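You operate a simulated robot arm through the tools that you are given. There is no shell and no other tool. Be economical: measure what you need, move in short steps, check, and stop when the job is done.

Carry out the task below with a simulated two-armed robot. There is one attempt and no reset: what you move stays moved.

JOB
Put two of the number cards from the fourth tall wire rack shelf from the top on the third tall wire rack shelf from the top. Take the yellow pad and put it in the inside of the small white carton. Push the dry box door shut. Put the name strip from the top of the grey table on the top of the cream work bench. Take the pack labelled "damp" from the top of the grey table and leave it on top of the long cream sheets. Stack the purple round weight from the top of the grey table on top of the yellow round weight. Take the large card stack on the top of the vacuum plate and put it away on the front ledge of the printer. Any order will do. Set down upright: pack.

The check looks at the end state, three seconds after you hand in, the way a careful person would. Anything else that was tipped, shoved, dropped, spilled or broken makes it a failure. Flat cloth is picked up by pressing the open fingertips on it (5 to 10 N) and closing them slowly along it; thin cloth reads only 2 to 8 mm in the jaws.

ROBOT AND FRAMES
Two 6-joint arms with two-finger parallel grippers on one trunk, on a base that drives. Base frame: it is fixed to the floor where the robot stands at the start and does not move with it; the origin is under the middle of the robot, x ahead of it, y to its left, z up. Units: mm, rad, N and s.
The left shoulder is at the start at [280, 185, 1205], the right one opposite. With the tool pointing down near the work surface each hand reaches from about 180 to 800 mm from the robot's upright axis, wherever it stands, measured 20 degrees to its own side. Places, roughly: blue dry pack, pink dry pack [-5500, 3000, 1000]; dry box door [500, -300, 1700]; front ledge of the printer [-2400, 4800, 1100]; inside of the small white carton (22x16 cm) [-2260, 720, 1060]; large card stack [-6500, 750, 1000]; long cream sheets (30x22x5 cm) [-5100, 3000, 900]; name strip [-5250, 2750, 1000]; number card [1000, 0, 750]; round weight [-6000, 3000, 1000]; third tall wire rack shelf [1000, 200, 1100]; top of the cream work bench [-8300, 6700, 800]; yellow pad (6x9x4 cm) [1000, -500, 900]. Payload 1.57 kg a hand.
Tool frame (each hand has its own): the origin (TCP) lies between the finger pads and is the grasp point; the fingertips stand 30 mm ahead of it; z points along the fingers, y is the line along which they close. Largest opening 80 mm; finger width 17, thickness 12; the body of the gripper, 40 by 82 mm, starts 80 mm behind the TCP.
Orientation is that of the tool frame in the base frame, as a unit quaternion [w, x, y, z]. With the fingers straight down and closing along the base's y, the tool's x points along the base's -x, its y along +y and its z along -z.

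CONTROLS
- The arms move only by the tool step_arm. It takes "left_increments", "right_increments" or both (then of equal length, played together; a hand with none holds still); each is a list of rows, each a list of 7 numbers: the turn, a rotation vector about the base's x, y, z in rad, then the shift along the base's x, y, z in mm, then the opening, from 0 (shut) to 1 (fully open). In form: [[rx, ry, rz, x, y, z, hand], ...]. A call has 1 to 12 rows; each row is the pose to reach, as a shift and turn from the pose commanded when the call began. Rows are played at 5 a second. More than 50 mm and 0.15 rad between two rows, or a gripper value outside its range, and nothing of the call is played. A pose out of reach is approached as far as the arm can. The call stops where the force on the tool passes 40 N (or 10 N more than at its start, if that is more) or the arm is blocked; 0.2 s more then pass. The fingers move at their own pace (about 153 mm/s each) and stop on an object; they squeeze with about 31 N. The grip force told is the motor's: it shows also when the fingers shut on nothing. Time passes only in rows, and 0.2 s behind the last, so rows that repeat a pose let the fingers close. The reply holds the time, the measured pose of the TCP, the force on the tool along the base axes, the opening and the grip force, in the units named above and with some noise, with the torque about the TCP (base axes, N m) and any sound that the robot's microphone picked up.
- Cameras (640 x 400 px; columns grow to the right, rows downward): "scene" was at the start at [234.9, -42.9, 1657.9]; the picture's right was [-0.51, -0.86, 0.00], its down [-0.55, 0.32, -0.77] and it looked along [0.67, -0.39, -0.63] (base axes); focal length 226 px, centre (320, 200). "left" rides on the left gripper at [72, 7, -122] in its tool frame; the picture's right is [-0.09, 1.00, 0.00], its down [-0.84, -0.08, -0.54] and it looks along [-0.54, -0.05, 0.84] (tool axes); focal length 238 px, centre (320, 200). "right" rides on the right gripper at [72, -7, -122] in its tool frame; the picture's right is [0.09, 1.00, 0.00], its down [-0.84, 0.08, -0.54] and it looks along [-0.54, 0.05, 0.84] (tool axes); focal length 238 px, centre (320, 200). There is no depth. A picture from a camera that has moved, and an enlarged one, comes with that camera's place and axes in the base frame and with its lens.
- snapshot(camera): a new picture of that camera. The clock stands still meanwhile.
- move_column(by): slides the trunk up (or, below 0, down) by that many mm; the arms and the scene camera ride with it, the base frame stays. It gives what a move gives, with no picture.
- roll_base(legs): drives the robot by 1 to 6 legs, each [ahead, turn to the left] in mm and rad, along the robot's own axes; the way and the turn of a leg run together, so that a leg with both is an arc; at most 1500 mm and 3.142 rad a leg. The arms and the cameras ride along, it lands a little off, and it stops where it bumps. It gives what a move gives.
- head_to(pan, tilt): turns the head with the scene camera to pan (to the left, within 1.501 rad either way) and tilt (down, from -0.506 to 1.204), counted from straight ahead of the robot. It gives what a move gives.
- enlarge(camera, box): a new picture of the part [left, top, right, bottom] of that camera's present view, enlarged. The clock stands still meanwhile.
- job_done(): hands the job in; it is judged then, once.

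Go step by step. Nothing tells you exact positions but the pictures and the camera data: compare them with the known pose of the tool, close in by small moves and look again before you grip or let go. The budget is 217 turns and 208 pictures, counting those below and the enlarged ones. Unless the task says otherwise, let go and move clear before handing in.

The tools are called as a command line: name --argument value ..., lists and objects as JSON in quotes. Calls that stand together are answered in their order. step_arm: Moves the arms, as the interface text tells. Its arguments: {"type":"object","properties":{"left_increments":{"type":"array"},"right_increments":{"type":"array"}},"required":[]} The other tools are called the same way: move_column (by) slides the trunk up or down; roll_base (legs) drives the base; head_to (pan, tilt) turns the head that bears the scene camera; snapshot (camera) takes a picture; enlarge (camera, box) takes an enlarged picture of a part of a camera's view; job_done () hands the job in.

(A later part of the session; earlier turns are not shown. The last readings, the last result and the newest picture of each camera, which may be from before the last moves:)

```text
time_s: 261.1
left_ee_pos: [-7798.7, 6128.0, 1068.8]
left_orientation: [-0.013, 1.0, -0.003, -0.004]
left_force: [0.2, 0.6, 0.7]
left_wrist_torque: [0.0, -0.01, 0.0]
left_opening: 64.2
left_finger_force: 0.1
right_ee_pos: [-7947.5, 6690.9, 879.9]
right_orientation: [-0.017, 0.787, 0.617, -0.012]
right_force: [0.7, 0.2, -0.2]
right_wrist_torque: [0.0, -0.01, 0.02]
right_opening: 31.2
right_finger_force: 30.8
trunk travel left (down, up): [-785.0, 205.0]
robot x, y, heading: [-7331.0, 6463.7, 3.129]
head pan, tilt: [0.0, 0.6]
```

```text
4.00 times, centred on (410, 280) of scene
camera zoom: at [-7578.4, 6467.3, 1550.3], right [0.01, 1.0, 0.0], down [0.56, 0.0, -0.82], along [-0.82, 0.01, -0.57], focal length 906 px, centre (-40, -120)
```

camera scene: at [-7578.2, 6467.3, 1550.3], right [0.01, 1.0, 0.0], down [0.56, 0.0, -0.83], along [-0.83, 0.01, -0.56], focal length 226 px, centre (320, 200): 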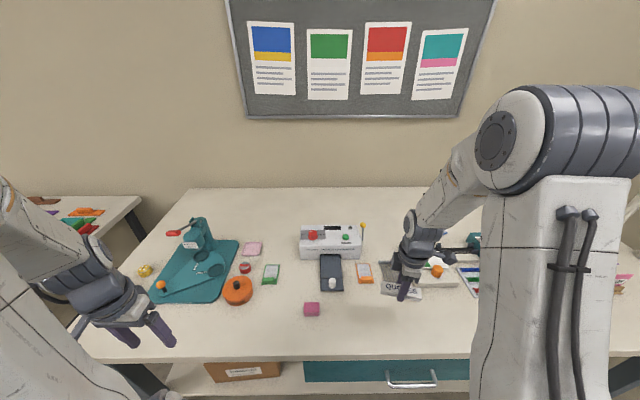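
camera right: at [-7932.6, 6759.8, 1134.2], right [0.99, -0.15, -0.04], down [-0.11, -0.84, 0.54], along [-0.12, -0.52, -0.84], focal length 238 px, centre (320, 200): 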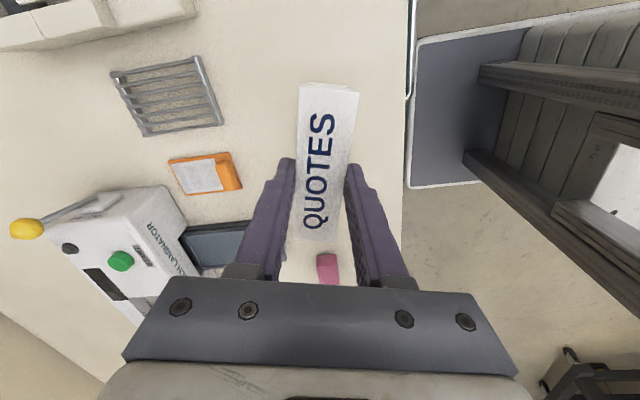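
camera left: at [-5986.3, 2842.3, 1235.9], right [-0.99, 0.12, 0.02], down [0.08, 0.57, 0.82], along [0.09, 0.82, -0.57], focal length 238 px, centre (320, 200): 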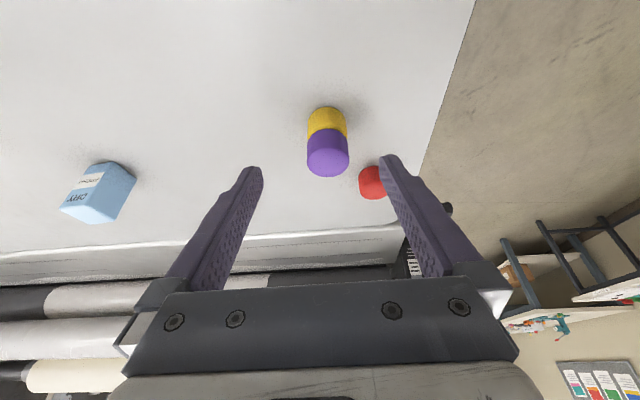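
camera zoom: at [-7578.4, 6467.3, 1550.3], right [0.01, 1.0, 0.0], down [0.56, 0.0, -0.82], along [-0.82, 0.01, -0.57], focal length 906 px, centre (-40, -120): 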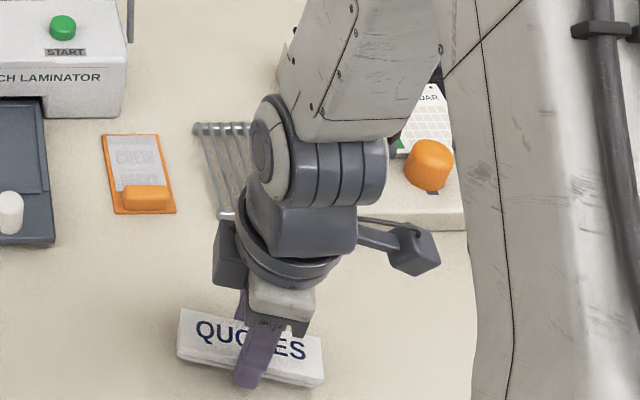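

step_arm --right_increments '[[0, 0, 0, 0, 0, -3, 0.2], [0, 0, 0, 0, 0, -6, 0.2], [0, 0, 0, 0, 0, -9, 0.2], [0, 0, 0, 0, 0, -12, 0.2], [0, 0, 0, 0, 0, -12, 0.2]]'

```text
time_s: 262.1
left_ee_pos: [-7797.3, 6128.4, 1069.3]
left_orientation: [-0.014, 1.0, -0.003, -0.005]
left_force: [-1.1, -0.5, 1.1]
left_wrist_torque: [-0.03, 0.02, 0.01]
left_opening: 64.0
left_finger_force: 0.1
right_ee_pos: [-7949.2, 6688.8, 870.9]
right_orientation: [-0.02, 0.788, 0.616, -0.014]
right_force: [4.9, -2.3, 27.2]
right_wrist_torque: [-0.04, -0.64, -0.04]
right_opening: 31.1
right_finger_force: 31.4
trunk travel left (down, up): [-785.0, 205.0]
robot x, y, heading: [-7330.0, 6465.3, 3.131]
head pan, tilt: [0.0, 0.6]
stopped in row 4 (right hand): the force on the tool passed its limit at 46 N (the readings are from after the stop); the commanded pose is now the measured one
```

Touching the bench. Ease, open and lift away.

step_arm --right_increments '[[0, 0, 0, 0, 0, 2, 0.2], [0, 0, 0, 0, 0, 3, 0.6], [0, 0, 0, 0, 0, 3, 0.8], [0, 0, 0, 0, 0, 3, 0.8], [0, 0, 0, 0, 0, 40, 0.8], [0, 0, 0, 0, 0, 85, 0.8], [0, 0, 0, 0, 0, 130, 0.8], [0, 0, 0, 20, 10, 170, 0.8], [0, 0, 0, 60, 30, 190, 0.8], [0, 0, 0, 100, 50, 190, 0.8], [0, 0, 0, 145, 70, 190, 0.8]]'

enlarge --camera "scene" --box '[300, 220, 500, 360]'

```text
time_s: 264.5
left_ee_pos: [-7797.1, 6128.0, 1068.5]
left_orientation: [-0.014, 1.0, -0.003, -0.005]
left_force: [-0.3, 0.7, -0.5]
left_wrist_torque: [-0.03, -0.02, -0.01]
left_opening: 64.1
left_finger_force: 0.1
right_ee_pos: [-7818.5, 6764.1, 1062.0]
right_orientation: [-0.017, 0.787, 0.616, -0.012]
right_force: [0.0, -0.3, 0.6]
right_wrist_torque: [0.02, 0.03, 0.0]
right_opening: 64.2
right_finger_force: 0.1
right hand out of reach, approached as far as the arm can: row 11
trunk travel left (down, up): [-785.0, 205.0]
robot x, y, heading: [-7330.1, 6463.9, 3.128]
head pan, tilt: [0.0, 0.6]
```

```text
2.86 times, centred on (400, 290) of scene
camera zoom: at [-7578.6, 6467.3, 1550.2], right [0.01, 1.0, 0.0], down [0.57, 0.0, -0.82], along [-0.82, 0.01, -0.57], focal length 647 px, centre (91, -57)
```

zoom: 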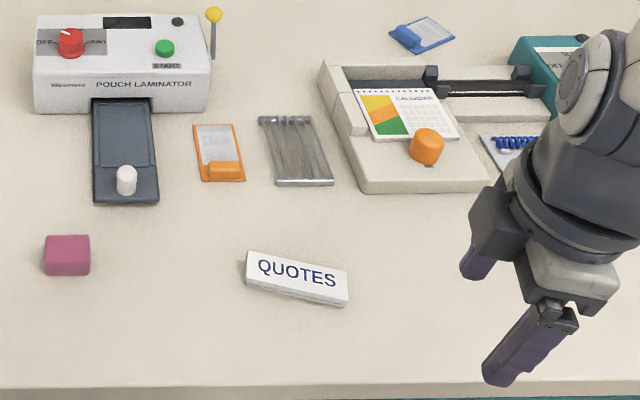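

The strip is on the cream bench. Now to the vacuum plate with the card stack near [-6500,750]: back off and go south down the aisle.

roll_base --legs '[[-300, 0], [0, 1.58], [1500, 0], [1500, 0], [1000, 0]]'

head_to --pan 0.3 --tilt 0.3

snapshot --camera "scene"

```text
time_s: 289.1
left_ee_pos: [-6571.6, 2057.6, 1069.1]
left_orientation: [-0.006, 0.69, 0.724, -0.014]
left_force: [-0.2, -0.7, 0.4]
left_wrist_torque: [0.04, -0.01, 0.01]
left_opening: 64.0
left_finger_force: 0.0
right_ee_pos: [-7204.0, 2002.5, 1062.2]
right_orientation: [-0.004, 0.094, 0.995, -0.022]
right_force: [0.3, 0.5, 0.3]
right_wrist_torque: [-0.01, 0.01, 0.02]
right_opening: 63.8
right_finger_force: 0.0
trunk travel left (down, up): [-785.0, 205.0]
robot x, y, heading: [-6932.3, 2505.3, -1.529]
head pan, tilt: [0.0, 0.6]
```

```text
time_s: 289.9
left_ee_pos: [-6572.4, 2057.7, 1068.3]
left_orientation: [-0.007, 0.69, 0.723, -0.012]
left_force: [-0.3, -0.5, -0.2]
left_wrist_torque: [0.01, -0.01, 0.0]
left_opening: 63.7
left_finger_force: 0.1
right_ee_pos: [-7205.1, 2002.1, 1063.1]
right_orientation: [-0.004, 0.094, 0.995, -0.022]
right_force: [-0.5, 0.1, -0.9]
right_wrist_torque: [-0.02, 0.01, 0.0]
right_opening: 64.0
right_finger_force: 0.1
trunk travel left (down, up): [-785.0, 205.0]
robot x, y, heading: [-6931.7, 2507.5, -1.532]
head pan, tilt: [0.3, 0.3]
```

```text
94 pictures are left
camera scene: at [-6892.8, 2258.7, 1577.7], right [-0.94, -0.34, 0.0], down [-0.1, 0.28, -0.95], along [0.32, -0.9, -0.3], focal length 226 px, centre (320, 200)
```

scene: 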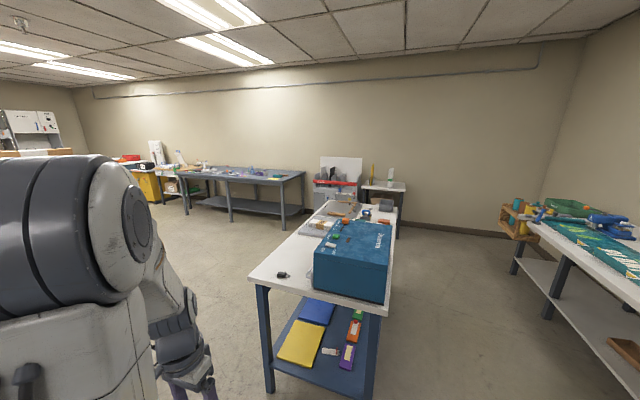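

enlarge --camera "scene" --box '[240, 140, 420, 310]'

```text
2.35 times, centred on (330, 225) of scene
camera zoom: at [-6892.8, 2258.7, 1577.7], right [-0.94, -0.34, 0.0], down [-0.1, 0.28, -0.95], along [0.32, -0.9, -0.3], focal length 533 px, centre (296, 141)
```

zoom: 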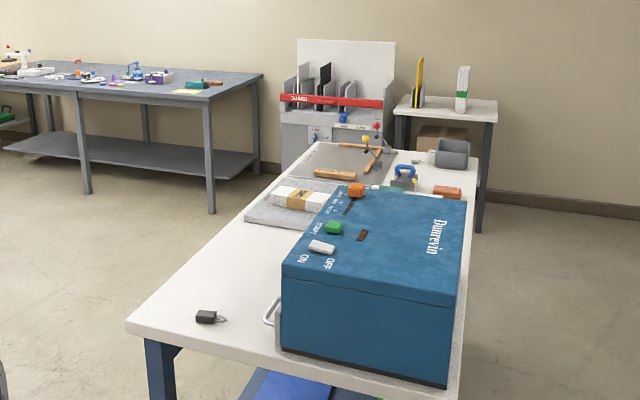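

The banded white stack sits on a grey plate near the east edge of this table, at about [-6420,890]. I'll go round to the east side and face it.

roll_base --legs '[[0, 1.056], [1330, 0], [0, -1.09], [1020, 0], [0, -1.57]]'

head_to --pan 0.0 --tilt 0.5

snapshot --camera "scene"

```text
time_s: 310.5
left_ee_pos: [-6191.9, 570.1, 1070.2]
left_orientation: [-0.015, 1.0, 0.011, -0.005]
left_force: [-0.2, 0.2, 0.2]
left_wrist_torque: [-0.01, 0.02, 0.01]
left_opening: 64.1
left_finger_force: 0.0
right_ee_pos: [-6231.2, 1205.6, 1063.2]
right_orientation: [-0.018, 0.779, 0.627, -0.012]
right_force: [0.3, -0.1, -0.1]
right_wrist_torque: [-0.01, -0.02, -0.01]
right_opening: 64.0
right_finger_force: 0.0
trunk travel left (down, up): [-785.0, 205.0]
robot x, y, heading: [-5737.0, 920.6, -3.127]
head pan, tilt: [0.3, 0.3]
```

```text
time_s: 311.3
left_ee_pos: [-6192.8, 569.5, 1068.9]
left_orientation: [-0.014, 1.0, 0.011, -0.004]
left_force: [-0.4, 0.1, -0.2]
left_wrist_torque: [-0.01, -0.01, -0.01]
left_opening: 64.0
left_finger_force: 0.1
right_ee_pos: [-6230.7, 1205.2, 1062.7]
right_orientation: [-0.019, 0.779, 0.627, -0.012]
right_force: [-0.4, 0.6, -0.2]
right_wrist_torque: [-0.02, 0.0, 0.02]
right_opening: 63.9
right_finger_force: 0.0
trunk travel left (down, up): [-785.0, 205.0]
robot x, y, heading: [-5735.6, 918.5, -3.124]
head pan, tilt: [0.0, 0.499]
```

```text
92 pictures are left
camera scene: at [-5984.4, 914.8, 1559.4], right [-0.02, 1.0, 0.0], down [0.48, 0.01, -0.88], along [-0.88, -0.02, -0.48], focal length 226 px, centre (320, 200)
```

scene: 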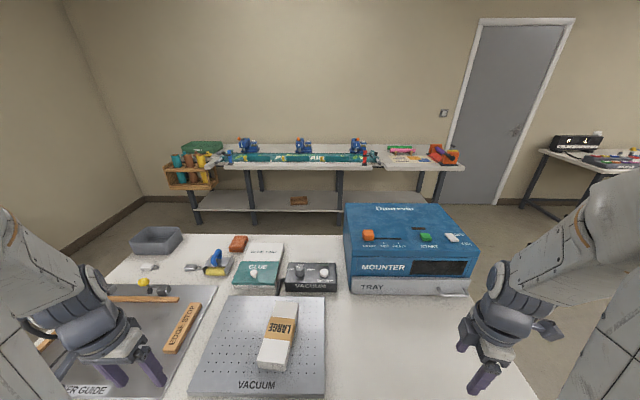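

enlarge --camera "scene" --box '[180, 270, 350, 400]'

snapshot --camera "left"

snapshot --camera "right"

```text
3.08 times, centred on (265, 335) of scene
camera zoom: at [-5984.4, 914.8, 1559.4], right [-0.02, 1.0, 0.0], down [0.48, 0.01, -0.88], along [-0.88, -0.02, -0.48], focal length 697 px, centre (489, -215)
```

zoom: 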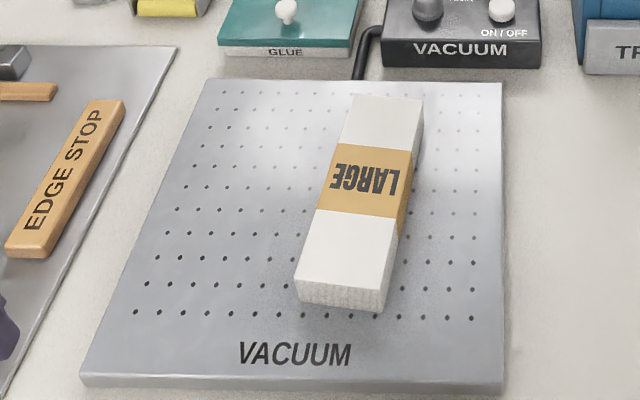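

```text
90 pictures are left
camera left: at [-6118.1, 561.7, 1189.9], right [-0.07, -1.0, -0.03], down [-0.83, 0.04, 0.55], along [-0.55, 0.06, -0.83], focal length 238 px, centre (320, 200)
```

left: 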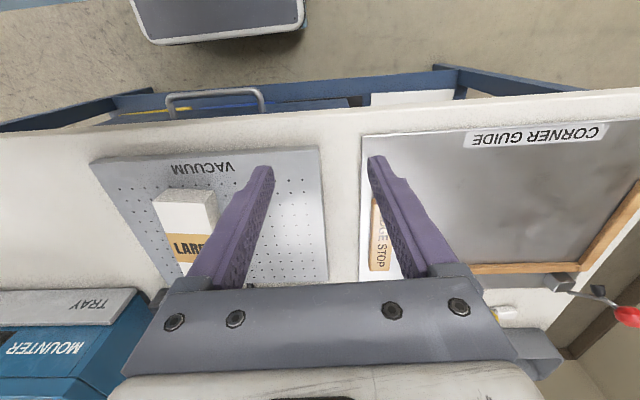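

```text
89 pictures are left
camera right: at [-6217.0, 1275.9, 1184.2], right [0.99, -0.12, -0.04], down [-0.08, -0.84, 0.54], along [-0.1, -0.53, -0.84], focal length 238 px, centre (320, 200)
```

right: 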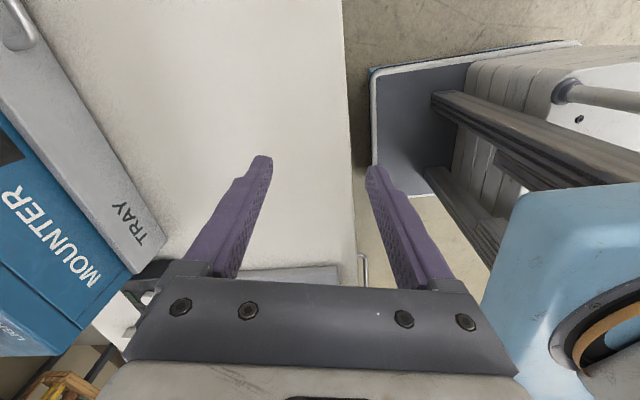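

The "LARGE" banded stack lies on the plate, about 180×75×31 mm, top z≈920, spanning x −6288…−6468, y 752…829. I'll bring the left hand above it to measure its width better.

step_arm --left_increments '[[0, 0, 0, -27, 32, 0, 1], [0, 0, 0, -54, 64, 0, 1], [0, 0, 0, -81, 96, 0, 1], [0, 0, 0, -108, 128, 0, 1], [0, 0, 0, -135, 160, 0, 1], [0, 0, 0, -162, 192, 0, 1], [0, 0, 0, -186, 221, 0, 1], [0, 0, 0, -186, 221, 0, 1]]'

snapshot --camera "left"

```text
time_s: 313.1
left_ee_pos: [-6377.2, 789.7, 1068.4]
left_orientation: [-0.014, 1.0, 0.01, -0.005]
left_force: [0.3, 0.4, 0.7]
left_wrist_torque: [-0.01, -0.04, 0.02]
left_opening: 79.8
left_finger_force: 0.0
right_ee_pos: [-6230.5, 1205.6, 1061.7]
right_orientation: [-0.019, 0.779, 0.627, -0.012]
right_force: [-0.1, -0.7, -0.7]
right_wrist_torque: [0.0, 0.0, -0.01]
right_opening: 64.1
right_finger_force: 0.0
trunk travel left (down, up): [-785.0, 205.0]
robot x, y, heading: [-5733.3, 920.0, -3.119]
head pan, tilt: [0.0, 0.499]
```

```text
88 pictures are left
camera left: at [-6304.1, 781.8, 1188.8], right [-0.07, -1.0, -0.03], down [-0.83, 0.04, 0.55], along [-0.55, 0.06, -0.83], focal length 238 px, centre (320, 200)
```

left: 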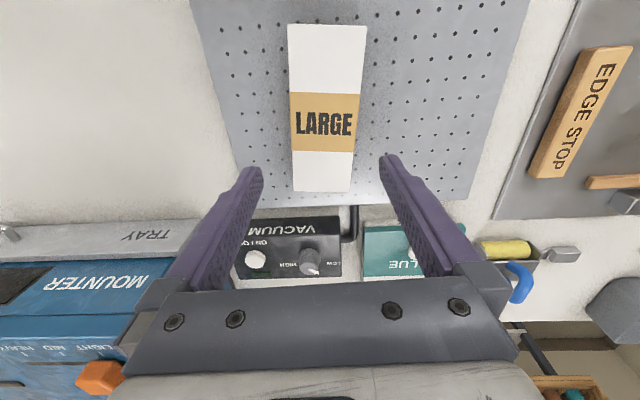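

The stack's axis is yawed about −0.085 rad and its width is ≈75 mm, so it must be aligned precisely. I'll correct yaw and roll and drop closer to check.

step_arm --left_increments '[[-0.014, 0, -0.05, 0, 0, -30, 1], [-0.028, 0, -0.105, -3, 0, -65, 1], [-0.028, 0, -0.105, -3, 0, -88, 1], [-0.028, 0, -0.105, -3, 0, -88, 1]]'

snapshot --camera "left"

enlarge --camera "scene" --box '[200, 240, 360, 380]'

```text
time_s: 314.1
left_ee_pos: [-6379.0, 789.5, 980.2]
left_orientation: [-0.001, 0.999, -0.042, -0.003]
left_force: [0.3, -0.2, 0.3]
left_wrist_torque: [0.02, 0.01, -0.05]
left_opening: 80.4
left_finger_force: 0.0
right_ee_pos: [-6231.2, 1205.8, 1061.4]
right_orientation: [-0.018, 0.779, 0.627, -0.012]
right_force: [-0.2, -0.4, -0.1]
right_wrist_torque: [-0.01, -0.01, -0.03]
right_opening: 64.0
right_finger_force: 0.2
trunk travel left (down, up): [-785.0, 205.0]
robot x, y, heading: [-5731.7, 921.6, -3.126]
head pan, tilt: [0.0, 0.499]
```

```text
87 pictures are left
camera left: at [-6306.9, 777.0, 1099.9], right [-0.18, -0.98, 0.0], down [-0.82, 0.15, 0.55], along [-0.54, 0.1, -0.84], focal length 238 px, centre (320, 200)
```

left: 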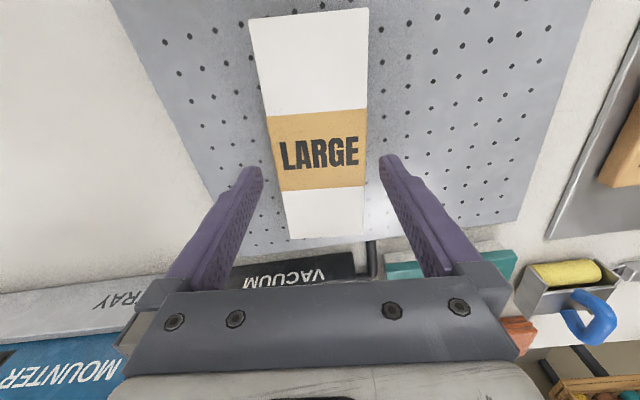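

```text
2.86 times, centred on (280, 310) of scene
camera zoom: at [-5984.6, 914.8, 1559.3], right [-0.02, 1.0, 0.0], down [0.48, 0.01, -0.88], along [-0.88, -0.02, -0.48], focal length 647 px, centre (434, -114)
```

zoom: 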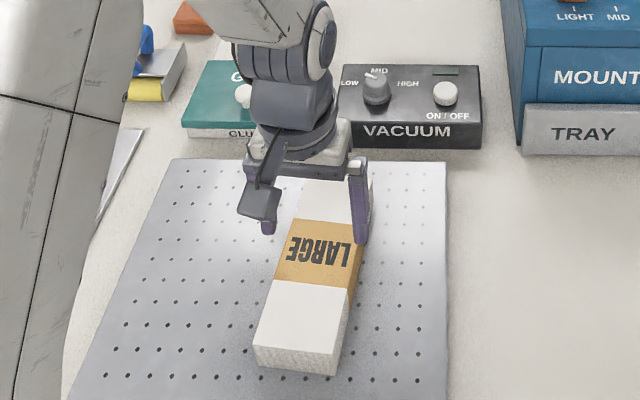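

Centred within 1 mm; only a 0.02 rad yaw error remains. I'll correct it and descend slowly; a landing on the stack's edge would show as force.

step_arm --left_increments '[[0, 0, -0.02, 0, 0, -15, 1], [0, 0, -0.02, 0, 0, -24, 1], [0, 0, -0.02, 0, 0, -30, 1], [0, 0, -0.02, 0, 0, -34, 1], [0, 0, -0.02, 0, 0, -38, 1], [0, 0, -0.02, 0, 0, -42, 1], [0, 0, -0.02, 0, 0, -46, 1], [0, 0, -0.02, 0, 0, -50, 1], [0, 0, -0.02, 0, 0, -54, 1], [0, 0, -0.02, 0, 0, -54, 1]]'

snapshot --camera "left"

```text
time_s: 316.3
left_ee_pos: [-6380.2, 790.9, 926.7]
left_orientation: [-0.001, 0.999, -0.053, -0.004]
left_force: [0.0, 0.2, 0.3]
left_wrist_torque: [0.0, 0.02, -0.01]
left_opening: 80.0
left_finger_force: 0.1
right_ee_pos: [-6231.6, 1204.8, 1061.7]
right_orientation: [-0.018, 0.778, 0.627, -0.012]
right_force: [0.2, -0.5, -0.3]
right_wrist_torque: [0.01, 0.03, -0.01]
right_opening: 64.0
right_finger_force: 0.1
trunk travel left (down, up): [-785.0, 205.0]
robot x, y, heading: [-5736.0, 918.3, -3.123]
head pan, tilt: [0.0, 0.499]
```

```text
85 pictures are left
camera left: at [-6308.9, 776.7, 1047.6], right [-0.19, -0.98, 0.0], down [-0.82, 0.16, 0.55], along [-0.54, 0.11, -0.84], focal length 238 px, centre (320, 200)
```

left: 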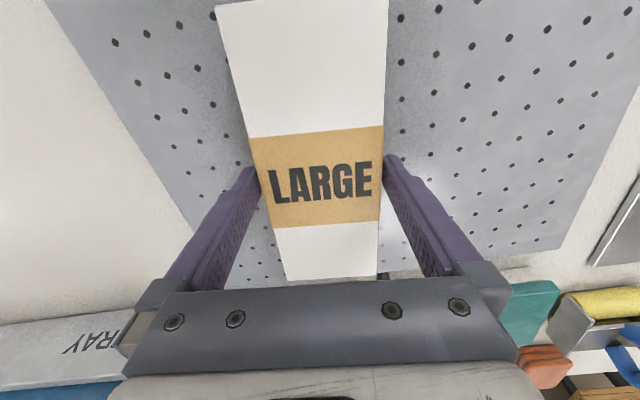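

The fingers straddle the stack without touching. Close and lift a little.

step_arm --left_increments '[[0, 0, 0, 0, 0, -2, 0.92], [0, 0, 0, 0, 0, -2, 0.85], [0, 0, 0, 0, 0, -2, 0.8], [0, 0, 0, 0, 0, -2, 0.8], [0, 0, 0, 0, 0, 8, 0.8], [0, 0, 0, 0, 0, 30, 0.8], [0, 0, 0, 0, 0, 70, 0.8]]'

snapshot --camera "left"

enlarge --camera "scene" --box '[180, 220, 360, 380]'

```text
time_s: 317.9
left_ee_pos: [-6379.7, 790.4, 998.5]
left_orientation: [0.0, 0.999, -0.052, -0.003]
left_force: [0.1, 0.3, -2.8]
left_wrist_torque: [-0.04, 0.0, 0.01]
left_opening: 73.6
left_finger_force: 30.9
right_ee_pos: [-6231.5, 1206.3, 1062.2]
right_orientation: [-0.018, 0.779, 0.627, -0.012]
right_force: [-0.5, -0.6, 0.5]
right_wrist_torque: [0.02, -0.01, -0.01]
right_opening: 64.0
right_finger_force: 0.1
trunk travel left (down, up): [-785.0, 205.0]
robot x, y, heading: [-5733.0, 918.2, -3.12]
head pan, tilt: [0.0, 0.499]
```

```text
84 pictures are left
camera left: at [-6306.5, 776.1, 1118.3], right [-0.2, -0.98, 0.0], down [-0.82, 0.16, 0.55], along [-0.54, 0.11, -0.84], focal length 238 px, centre (320, 200)
```

left: 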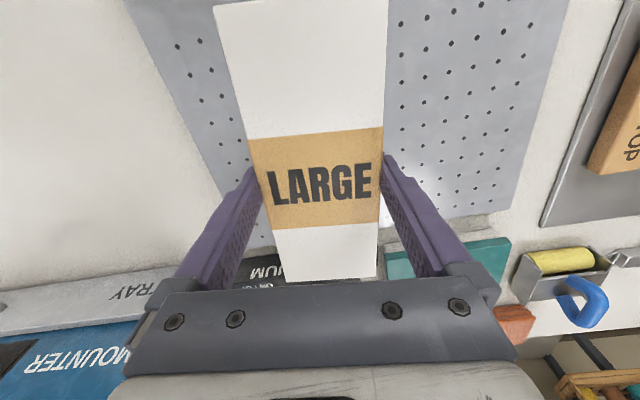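

```text
2.50 times, centred on (270, 300) of scene
camera zoom: at [-5984.8, 914.9, 1559.2], right [-0.02, 1.0, 0.0], down [0.48, 0.01, -0.88], along [-0.88, -0.02, -0.48], focal length 566 px, centre (445, -50)
```

zoom: 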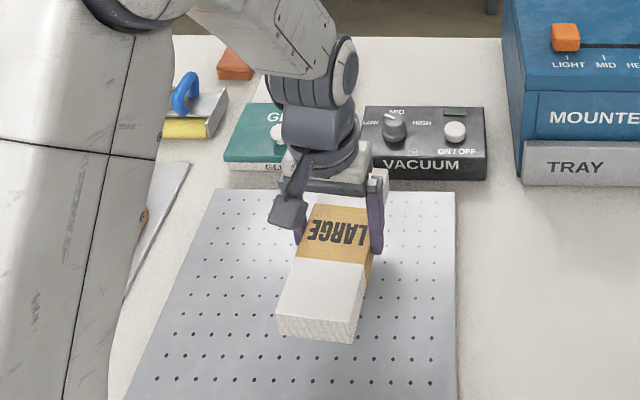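

The stack is held, 74 mm wide. I'll tuck it in, back away, and drive east toward the printer, stopping near [-3200,2100] to look.

step_arm --left_increments '[[0, 0, 0, 0, 0, 40, 0.8], [0, 0, 0, 25, -25, 75, 0.8], [0, 0, 0, 55, -55, 80, 0.8], [0, 0, 0, 85, -85, 80, 0.8], [0, 0, 0, 115, -115, 80, 0.8], [0, 0, 0, 145, -145, 80, 0.8], [0, 0, 0, 175, -175, 80, 0.8], [0, 0, 0, 185, -195, 80, 0.8]]'

roll_base --legs '[[-200, 0], [0, -2.7], [1300, 0], [1300, 0], [0, 0.7]]'

head_to --pan 0.0 --tilt 0.3

snapshot --camera "scene"

```text
time_s: 319.7
left_ee_pos: [-6197.2, 595.0, 1076.3]
left_orientation: [0.0, 0.999, -0.052, -0.004]
left_force: [0.0, 0.5, -3.4]
left_wrist_torque: [-0.02, 0.0, -0.04]
left_opening: 73.8
left_finger_force: 30.7
right_ee_pos: [-6230.5, 1204.9, 1063.0]
right_orientation: [-0.018, 0.779, 0.627, -0.012]
right_force: [-0.5, -0.7, -0.6]
right_wrist_torque: [0.0, -0.01, -0.02]
right_opening: 64.3
right_finger_force: 0.0
trunk travel left (down, up): [-785.0, 205.0]
robot x, y, heading: [-5732.7, 920.7, -3.12]
head pan, tilt: [0.0, 0.499]
```

```text
time_s: 341.9
left_ee_pos: [-3230.6, 2508.4, 1076.1]
left_orientation: [0.004, -0.472, 0.882, 0.001]
left_force: [-0.2, -0.2, -3.4]
left_wrist_torque: [-0.01, 0.01, -0.03]
left_opening: 73.5
left_finger_force: 30.9
right_ee_pos: [-2675.6, 2254.0, 1062.5]
right_orientation: [-0.02, 0.939, -0.342, 0.009]
right_force: [0.3, -0.3, 0.7]
right_wrist_torque: [-0.01, 0.02, -0.01]
right_opening: 64.0
right_finger_force: 0.0
trunk travel left (down, up): [-785.0, 205.0]
robot x, y, heading: [-3156.2, 1945.1, 1.111]
head pan, tilt: [0.0, 0.499]
```

```text
time_s: 342.6
left_ee_pos: [-3229.9, 2509.0, 1075.9]
left_orientation: [0.003, -0.472, 0.882, 0.001]
left_force: [0.2, 0.6, -3.7]
left_wrist_torque: [0.01, -0.02, -0.01]
left_opening: 73.6
left_finger_force: 30.7
right_ee_pos: [-2675.5, 2253.7, 1061.6]
right_orientation: [-0.02, 0.939, -0.343, 0.009]
right_force: [-0.4, -0.1, 0.0]
right_wrist_torque: [0.0, 0.04, 0.03]
right_opening: 64.0
right_finger_force: 0.0
trunk travel left (down, up): [-785.0, 205.0]
robot x, y, heading: [-3158.1, 1947.3, 1.108]
head pan, tilt: [0.0, 0.3]
```

```text
82 pictures are left
camera scene: at [-3045.5, 2174.4, 1577.7], right [0.89, -0.45, 0.0], down [-0.13, -0.27, -0.96], along [0.43, 0.85, -0.3], focal length 226 px, centre (320, 200)
```

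scene: 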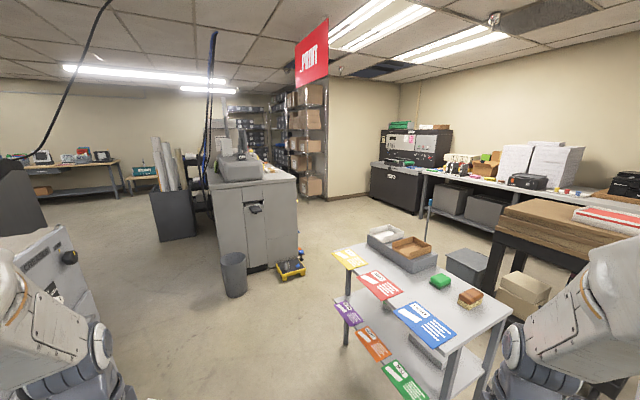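

enlarge --camera "scene" --box '[190, 120, 330, 300]'

```text
2.22 times, centred on (260, 210) of scene
camera zoom: at [-3045.5, 2174.4, 1577.7], right [0.89, -0.45, 0.0], down [-0.13, -0.27, -0.96], along [0.43, 0.85, -0.3], focal length 503 px, centre (453, 178)
```

zoom: 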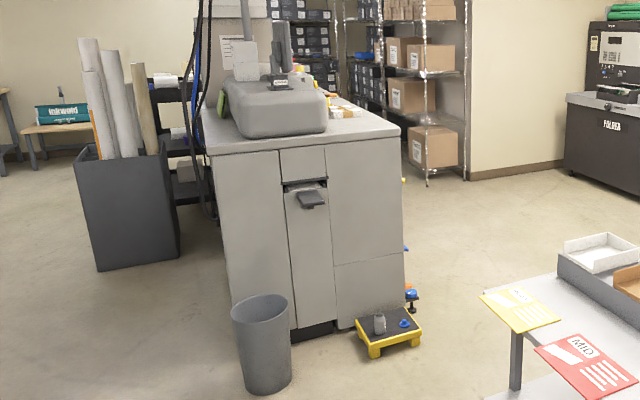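

The printer body spans about x −3045…−2190 from y≈4440 northward, top z≈1050, and its front seems to face east. I'll raise the trunk and zoom for a look at the ledge.

move_column --by 200

enlarge --camera "scene" --box '[200, 150, 320, 270]'

```text
time_s: 344.8
left_ee_pos: [-3230.6, 2508.4, 1277.0]
left_orientation: [0.003, -0.472, 0.882, 0.001]
left_force: [0.5, 0.1, -2.4]
left_wrist_torque: [0.02, -0.01, 0.0]
left_opening: 73.5
left_finger_force: 31.0
right_ee_pos: [-2675.2, 2254.3, 1263.0]
right_orientation: [-0.019, 0.939, -0.343, 0.009]
right_force: [0.7, -0.3, 0.9]
right_wrist_torque: [0.0, 0.02, 0.0]
right_opening: 64.0
right_finger_force: 0.0
trunk travel left (down, up): [-985.0, 5.0]
robot x, y, heading: [-3158.7, 1947.0, 1.108]
head pan, tilt: [0.0, 0.3]
```

```text
3.33 times, centred on (260, 210) of scene
camera zoom: at [-3045.5, 2174.5, 1777.7], right [0.89, -0.45, 0.0], down [-0.13, -0.26, -0.96], along [0.43, 0.85, -0.3], focal length 755 px, centre (520, 167)
```

zoom: 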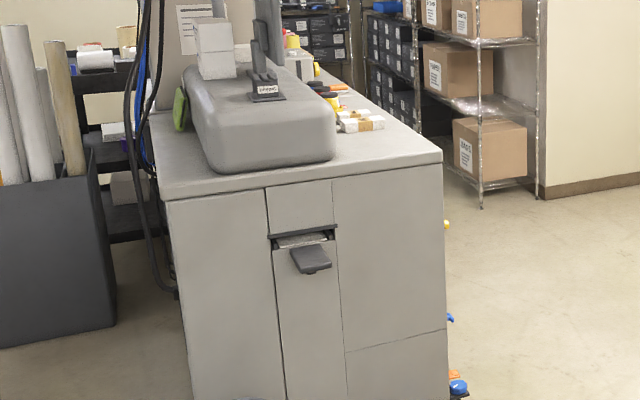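

The front ledge is the strip of top surface along the east side (x −2530…−2196, z≈1060), free near y≈4450–4850. I'll pass between the small table and the printer to reach its east side.

roll_base --legs '[[0, 0.367], [920, 0], [900, 0], [0, -1.475]]'

snapshot --camera "scene"

```text
time_s: 356.6
left_ee_pos: [-3002.6, 4330.6, 1276.0]
left_orientation: [0.004, -0.444, 0.896, 0.001]
left_force: [-0.9, 0.2, -3.3]
left_wrist_torque: [0.0, -0.08, 0.03]
left_opening: 73.4
left_finger_force: 30.8
right_ee_pos: [-2465.6, 4041.7, 1262.4]
right_orientation: [-0.02, 0.927, -0.373, 0.009]
right_force: [0.1, 0.1, 0.3]
right_wrist_torque: [-0.04, -0.07, 0.0]
right_opening: 64.0
right_finger_force: 0.1
trunk travel left (down, up): [-985.0, 5.0]
robot x, y, heading: [-2968.3, 3765.2, 1.046]
head pan, tilt: [0.0, 0.3]
stopped in leg 4: the robot was blocked; the commanded pose is now the measured one
```

```text
79 pictures are left
camera scene: at [-2840.8, 3986.9, 1777.7], right [0.87, -0.5, 0.0], down [-0.15, -0.26, -0.96], along [0.48, 0.83, -0.3], focal length 226 px, centre (320, 200)
```

scene: 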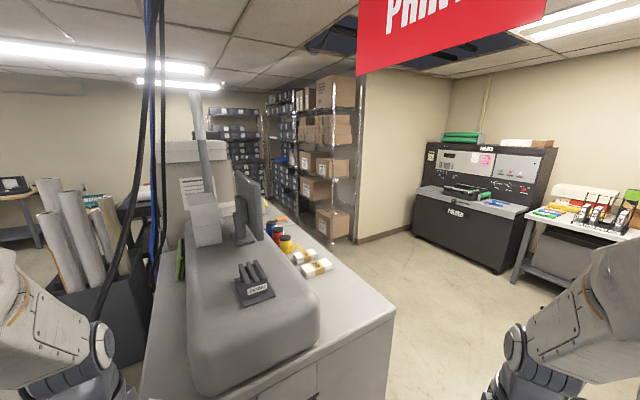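

Turning was blocked, probably by the bin close ahead. Let me look down at it before moving.

head_to --pan 0.4 --tilt 1.15

snapshot --camera "scene"

```text
time_s: 357.7
left_ee_pos: [-3001.7, 4329.4, 1276.0]
left_orientation: [0.004, -0.444, 0.896, 0.001]
left_force: [-0.5, 0.1, -3.6]
left_wrist_torque: [-0.04, 0.0, -0.02]
left_opening: 73.4
left_finger_force: 31.0
right_ee_pos: [-2463.8, 4040.7, 1262.0]
right_orientation: [-0.02, 0.928, -0.373, 0.01]
right_force: [0.3, 0.1, 0.2]
right_wrist_torque: [0.02, -0.01, -0.01]
right_opening: 64.2
right_finger_force: 0.0
trunk travel left (down, up): [-985.0, 5.0]
robot x, y, heading: [-2965.5, 3766.1, 1.041]
head pan, tilt: [0.4, 1.15]
```

```text
78 pictures are left
camera scene: at [-2877.9, 3963.9, 1708.6], right [0.99, -0.13, 0.0], down [-0.11, -0.91, -0.41], along [0.05, 0.41, -0.91], focal length 226 px, centre (320, 200)
```

scene: 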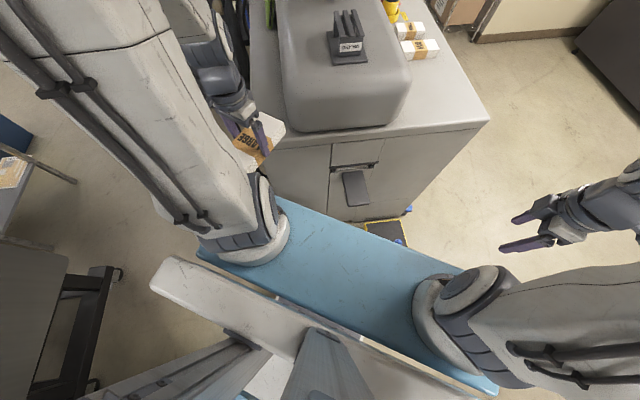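

I'll back away along the present heading and look at the bin.

roll_base --legs '[[-450, 0]]'

head_to --pan 0.1 --tilt 0.7

snapshot --camera "scene"

```text
time_s: 360.4
left_ee_pos: [-3226.3, 3942.8, 1277.2]
left_orientation: [0.004, -0.446, 0.895, 0.001]
left_force: [0.1, 0.6, -4.7]
left_wrist_torque: [0.02, 0.0, 0.01]
left_opening: 73.5
left_finger_force: 31.2
right_ee_pos: [-2688.0, 3657.5, 1262.7]
right_orientation: [-0.02, 0.929, -0.37, 0.009]
right_force: [-0.2, 0.3, 0.2]
right_wrist_torque: [0.01, -0.02, -0.02]
right_opening: 64.2
right_finger_force: 0.0
trunk travel left (down, up): [-985.0, 5.0]
robot x, y, heading: [-3189.1, 3382.6, 1.051]
head pan, tilt: [0.4, 1.15]
```

```text
time_s: 361.3
left_ee_pos: [-3227.6, 3946.2, 1276.2]
left_orientation: [0.003, -0.447, 0.895, 0.002]
left_force: [-0.3, -0.2, -3.0]
left_wrist_torque: [0.0, 0.03, 0.01]
left_opening: 73.8
left_finger_force: 30.9
right_ee_pos: [-2686.7, 3657.2, 1261.9]
right_orientation: [-0.019, 0.929, -0.37, 0.01]
right_force: [0.1, 1.0, 0.0]
right_wrist_torque: [-0.01, 0.03, 0.0]
right_opening: 64.0
right_finger_force: 0.0
trunk travel left (down, up): [-985.0, 5.0]
robot x, y, heading: [-3190.0, 3379.4, 1.048]
head pan, tilt: [0.099, 0.7]
```

```text
77 pictures are left
camera scene: at [-3073.7, 3596.8, 1741.6], right [0.91, -0.41, 0.0], down [-0.26, -0.59, -0.76], along [0.31, 0.7, -0.64], focal length 226 px, centre (320, 200)
```

scene: 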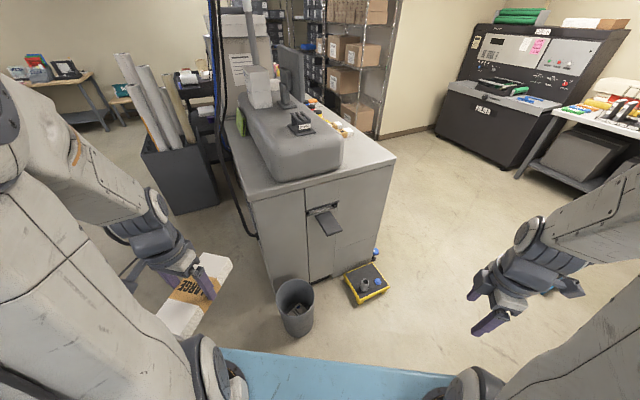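

The bin stands where it was. I'll line up farther west at [-3150,3720], turn east there, then go along the corridor.

roll_base --legs '[[0, 0.406], [340, 0], [0, -1.454]]'

head_to --pan 0.0 --tilt 0.8

snapshot --camera "scene"

```text
time_s: 368.3
left_ee_pos: [-2692.9, 4045.7, 1276.4]
left_orientation: [0.004, 0.049, 0.999, -0.001]
left_force: [-0.2, -0.7, -3.8]
left_wrist_torque: [0.01, 0.02, -0.01]
left_opening: 73.6
left_finger_force: 30.8
right_ee_pos: [-2653.5, 3435.5, 1262.0]
right_orientation: [0.012, -0.629, 0.777, -0.017]
right_force: [-0.5, -0.5, 0.3]
right_wrist_torque: [0.01, -0.01, 0.0]
right_opening: 64.3
right_finger_force: 0.1
trunk travel left (down, up): [-985.0, 5.0]
robot x, y, heading: [-3153.5, 3718.1, 0.031]
head pan, tilt: [0.099, 0.7]
```

```text
time_s: 369.0
left_ee_pos: [-2692.3, 4046.7, 1276.5]
left_orientation: [0.004, 0.048, 0.999, 0.0]
left_force: [-1.1, -1.1, -2.9]
left_wrist_torque: [0.0, 0.04, 0.04]
left_opening: 73.6
left_finger_force: 31.2
right_ee_pos: [-2655.6, 3436.1, 1262.6]
right_orientation: [0.012, -0.629, 0.777, -0.017]
right_force: [0.0, -0.1, -0.4]
right_wrist_torque: [0.03, -0.01, -0.06]
right_opening: 64.1
right_finger_force: 0.1
trunk travel left (down, up): [-985.0, 5.0]
robot x, y, heading: [-3152.1, 3715.2, 0.033]
head pan, tilt: [0.0, 0.799]
```

```text
76 pictures are left
camera scene: at [-2911.8, 3726.4, 1733.4], right [0.03, -1.0, 0.0], down [-0.72, -0.02, -0.7], along [0.7, 0.02, -0.72], focal length 226 px, centre (320, 200)
```

scene: 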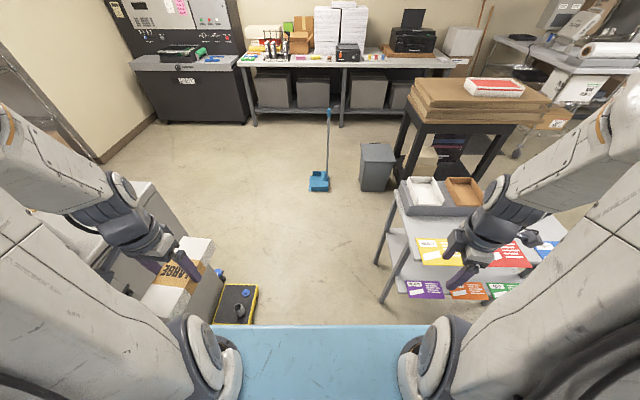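

The corridor is clear, about y 3290–4205. Drive east, then north, then face the printer's front from x≈−1600.

roll_base --legs '[[800, 0], [740, 0], [0, 1.54], [950, 0], [0, 1.5]]'

head_to --pan 0.1 --tilt 0.6

snapshot --camera "scene"

```text
time_s: 388.9
left_ee_pos: [-2118.3, 4444.6, 1276.8]
left_orientation: [-0.001, 0.995, -0.103, -0.003]
left_force: [0.5, 0.2, -3.6]
left_wrist_torque: [-0.02, -0.02, 0.01]
left_opening: 73.5
left_finger_force: 30.8
right_ee_pos: [-2090.4, 5054.1, 1262.9]
right_orientation: [-0.018, 0.81, 0.586, -0.011]
right_force: [0.1, 0.1, -0.7]
right_wrist_torque: [0.01, -0.01, -0.01]
right_opening: 64.3
right_finger_force: 0.0
trunk travel left (down, up): [-985.0, 5.0]
robot x, y, heading: [-1625.3, 4720.9, 3.059]
head pan, tilt: [0.0, 0.799]
```

```text
time_s: 389.6
left_ee_pos: [-2118.5, 4443.9, 1276.9]
left_orientation: [-0.001, 0.995, -0.102, -0.004]
left_force: [-0.2, 0.7, -4.1]
left_wrist_torque: [0.01, 0.0, 0.0]
left_opening: 73.6
left_finger_force: 31.1
right_ee_pos: [-2090.6, 5054.5, 1262.9]
right_orientation: [-0.017, 0.81, 0.586, -0.011]
right_force: [-0.4, 0.2, -0.6]
right_wrist_torque: [-0.01, -0.01, 0.02]
right_opening: 64.1
right_finger_force: 0.0
trunk travel left (down, up): [-985.0, 5.0]
robot x, y, heading: [-1624.9, 4721.2, 3.064]
head pan, tilt: [0.099, 0.6]
```

```text
75 pictures are left
camera scene: at [-1872.5, 4730.8, 1750.2], right [-0.02, 1.0, 0.0], down [0.57, 0.01, -0.82], along [-0.82, -0.02, -0.57], focal length 226 px, centre (320, 200)
```

scene: 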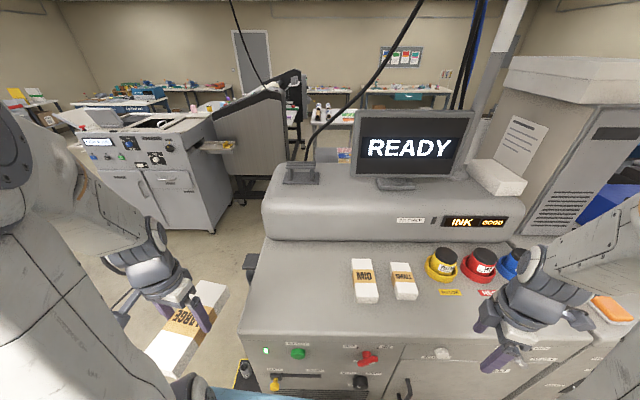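

enlarge --camera "scene" --box '[230, 220, 450, 360]'

snapshot --camera "left"

```text
2.86 times, centred on (340, 290) of scene
camera zoom: at [-1872.5, 4730.8, 1750.2], right [-0.02, 1.0, 0.0], down [0.57, 0.01, -0.82], along [-0.82, -0.02, -0.57], focal length 647 px, centre (263, -57)
```

zoom: 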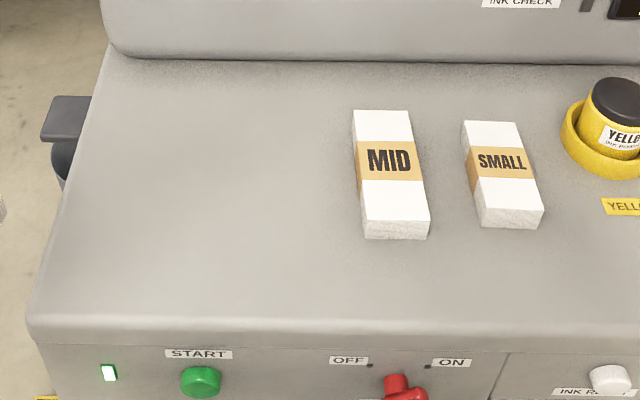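

```text
73 pictures are left
camera left: at [-2048.6, 4423.4, 1397.2], right [-0.29, -0.96, 0.0], down [-0.8, 0.25, 0.55], along [-0.52, 0.16, -0.84], focal length 238 px, centre (320, 200)
```

left: 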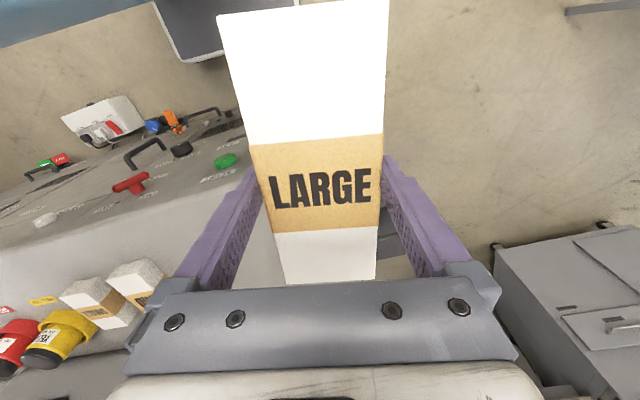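

The ledge holds MID and SMALL stacks in a row; I'll put LARGE beside MID at about [-2375,4720]. Roll 80 mm closer and bring the stack over, squared to the ledge.

roll_base --legs '[[80, 0.03]]'

step_arm --left_increments '[[0, 0, 0.02, -22, 34, 0, 0.8], [0, 0, 0.04, -44, 68, 0, 0.8], [0, 0, 0.07, -66, 102, 0, 0.8], [0, 0, 0.1, -88, 136, 0, 0.8], [0, 0, 0.13, -110, 170, 0, 0.8], [0, 0, 0.15, -132, 204, -10, 0.8], [0, 0, 0.17, -154, 238, -30, 0.8], [0, 0, 0.18, -172, 262, -60, 0.8], [0, 0, 0.18, -172, 262, -90, 0.8]]'

snapshot --camera "left"

enlarge --camera "scene" --box '[200, 200, 460, 370]'

```text
time_s: 390.6
left_ee_pos: [-2191.2, 4435.7, 1276.2]
left_orientation: [-0.001, 0.996, -0.087, -0.003]
left_force: [0.5, -0.1, -3.3]
left_wrist_torque: [-0.02, -0.01, -0.02]
left_opening: 73.5
left_finger_force: 30.9
right_ee_pos: [-2181.3, 5045.0, 1262.0]
right_orientation: [-0.018, 0.801, 0.599, -0.011]
right_force: [-0.3, 0.2, -0.1]
right_wrist_torque: [-0.01, 0.01, 0.0]
right_opening: 64.2
right_finger_force: 0.1
trunk travel left (down, up): [-985.0, 5.0]
robot x, y, heading: [-1706.6, 4723.0, 3.093]
head pan, tilt: [0.099, 0.6]
```

```text
time_s: 392.6
left_ee_pos: [-2363.9, 4694.2, 1185.1]
left_orientation: [0.0, 1.0, 0.003, -0.003]
left_force: [-1.0, 0.0, -3.4]
left_wrist_torque: [-0.03, -0.02, 0.02]
left_opening: 73.6
left_finger_force: 30.4
right_ee_pos: [-2180.8, 5045.8, 1262.9]
right_orientation: [-0.017, 0.801, 0.599, -0.012]
right_force: [-1.5, -0.5, 0.2]
right_wrist_torque: [-0.01, -0.01, -0.01]
right_opening: 63.6
right_finger_force: 0.2
trunk travel left (down, up): [-985.0, 5.0]
robot x, y, heading: [-1706.9, 4722.7, 3.095]
head pan, tilt: [0.099, 0.6]
```

```text
72 pictures are left
camera left: at [-2289.7, 4688.2, 1305.1], right [-0.09, -1.0, 0.0], down [-0.83, 0.07, 0.55], along [-0.55, 0.05, -0.84], focal length 238 px, centre (320, 200)
```

left: 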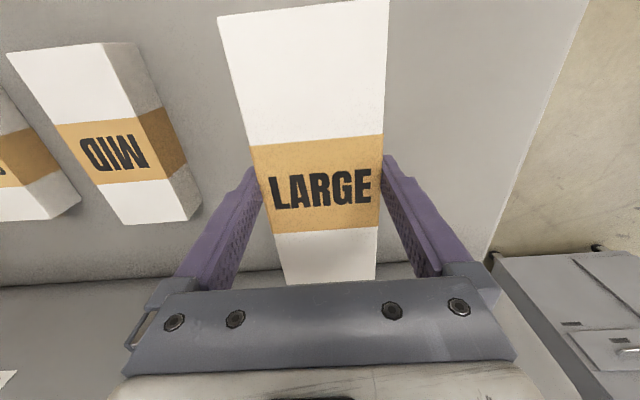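

```text
2.35 times, centred on (330, 285) of scene
camera zoom: at [-1953.6, 4728.4, 1750.2], right [-0.05, 1.0, 0.0], down [0.56, 0.03, -0.82], along [-0.82, -0.04, -0.57], focal length 533 px, centre (296, 0)
```

zoom: 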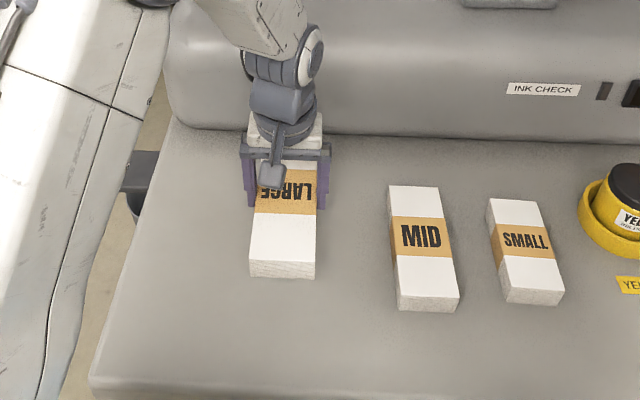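

Well placed beside MID. Lower until it touches.

step_arm --left_increments '[[0, 0, 0, 0, 8, -35, 0.8], [0, 0, 0, 0, 8, -65, 0.8], [0, 0, 0, 0, 8, -75, 0.8], [0, 0, 0, 0, 8, -80, 0.8], [0, 0, 0, 0, 8, -84, 0.8], [0, 0, 0, 0, 8, -88, 0.8], [0, 0, 0, 0, 8, -91, 0.8], [0, 0, 0, 0, 8, -94, 0.8], [0, 0, 0, 0, 8, -94, 0.8]]'

enlarge --camera "scene" --box '[200, 200, 460, 370]'

```text
time_s: 393.6
left_ee_pos: [-2363.7, 4705.5, 1111.1]
left_orientation: [-0.002, 1.0, 0.003, -0.006]
left_force: [6.9, -1.6, 21.2]
left_wrist_torque: [-1.06, -0.43, 0.13]
left_opening: 74.0
left_finger_force: 30.6
right_ee_pos: [-2180.2, 5046.0, 1262.6]
right_orientation: [-0.017, 0.801, 0.598, -0.012]
right_force: [0.8, 0.5, 0.4]
right_wrist_torque: [-0.01, -0.02, 0.0]
right_opening: 64.1
right_finger_force: 0.0
trunk travel left (down, up): [-985.0, 5.0]
robot x, y, heading: [-1703.8, 4727.6, 3.093]
head pan, tilt: [0.099, 0.6]
stopped in row 4 (left hand): the force on the tool passed its limit at 43 N (the readings are from after the stop); the commanded pose is now the measured one
```

```text
2.35 times, centred on (330, 285) of scene
camera zoom: at [-1951.8, 4728.6, 1750.6], right [-0.05, 1.0, 0.0], down [0.56, 0.03, -0.83], along [-0.82, -0.04, -0.56], focal length 533 px, centre (296, 0)
```

zoom: 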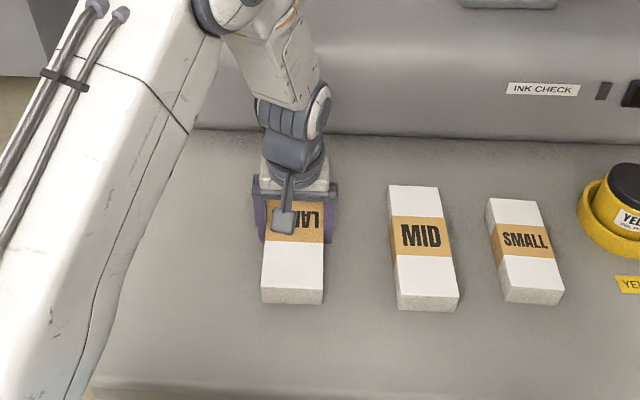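

It rests on the ledge. Ease up slightly, open and lift straight away.

step_arm --left_increments '[[0, 0, 0, 0, 0, 2, 0.8], [0, 0, 0, 0, 0, 2, 0.95], [0, 0, 0, 0, 0, 2, 1], [0, 0, 0, 0, 0, 2, 1], [0, 0, 0, 0, 0, 20, 1], [0, 0, 0, 0, 0, 60, 1], [0, 0, 0, 0, 0, 105, 1], [0, 0, 0, 0, 0, 150, 1], [0, 0, 0, 35, -25, 165, 1], [0, 0, 0, 70, -50, 165, 1]]'

enlarge --camera "scene" --box '[200, 200, 460, 370]'

snapshot --camera "left"

```text
time_s: 395.8
left_ee_pos: [-2292.8, 4652.3, 1271.7]
left_orientation: [-0.002, 1.0, 0.002, -0.007]
left_force: [-0.1, -1.0, -0.7]
left_wrist_torque: [-0.01, -0.01, 0.0]
left_opening: 79.8
left_finger_force: 0.0
right_ee_pos: [-2180.7, 5045.7, 1262.8]
right_orientation: [-0.017, 0.8, 0.599, -0.012]
right_force: [-0.6, 0.5, -0.6]
right_wrist_torque: [0.02, -0.02, -0.02]
right_opening: 64.0
right_finger_force: 0.1
trunk travel left (down, up): [-985.0, 5.0]
robot x, y, heading: [-1706.3, 4721.7, 3.096]
head pan, tilt: [0.099, 0.6]
```

```text
2.35 times, centred on (330, 285) of scene
camera zoom: at [-1953.1, 4728.1, 1750.3], right [-0.05, 1.0, 0.0], down [0.56, 0.03, -0.83], along [-0.82, -0.04, -0.56], focal length 533 px, centre (296, 0)
```

zoom: 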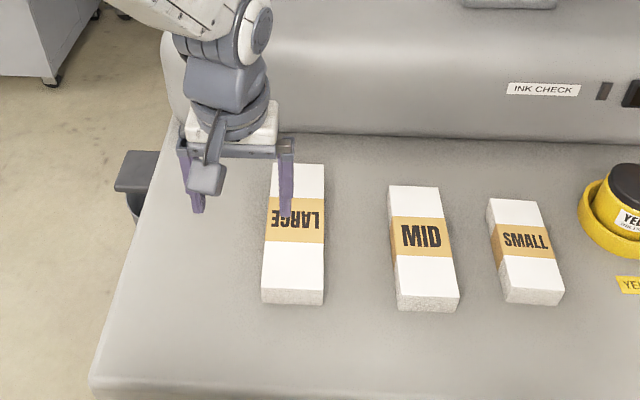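

```text
68 pictures are left
camera left: at [-2218.4, 4645.9, 1392.5], right [-0.09, -1.0, 0.0], down [-0.83, 0.07, 0.55], along [-0.55, 0.05, -0.83], focal length 238 px, centre (320, 200)
```

left: 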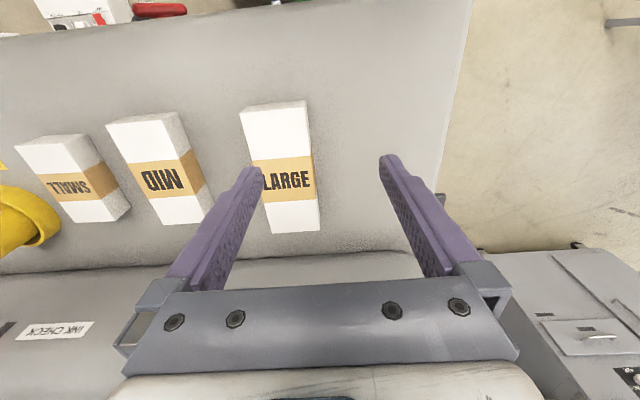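

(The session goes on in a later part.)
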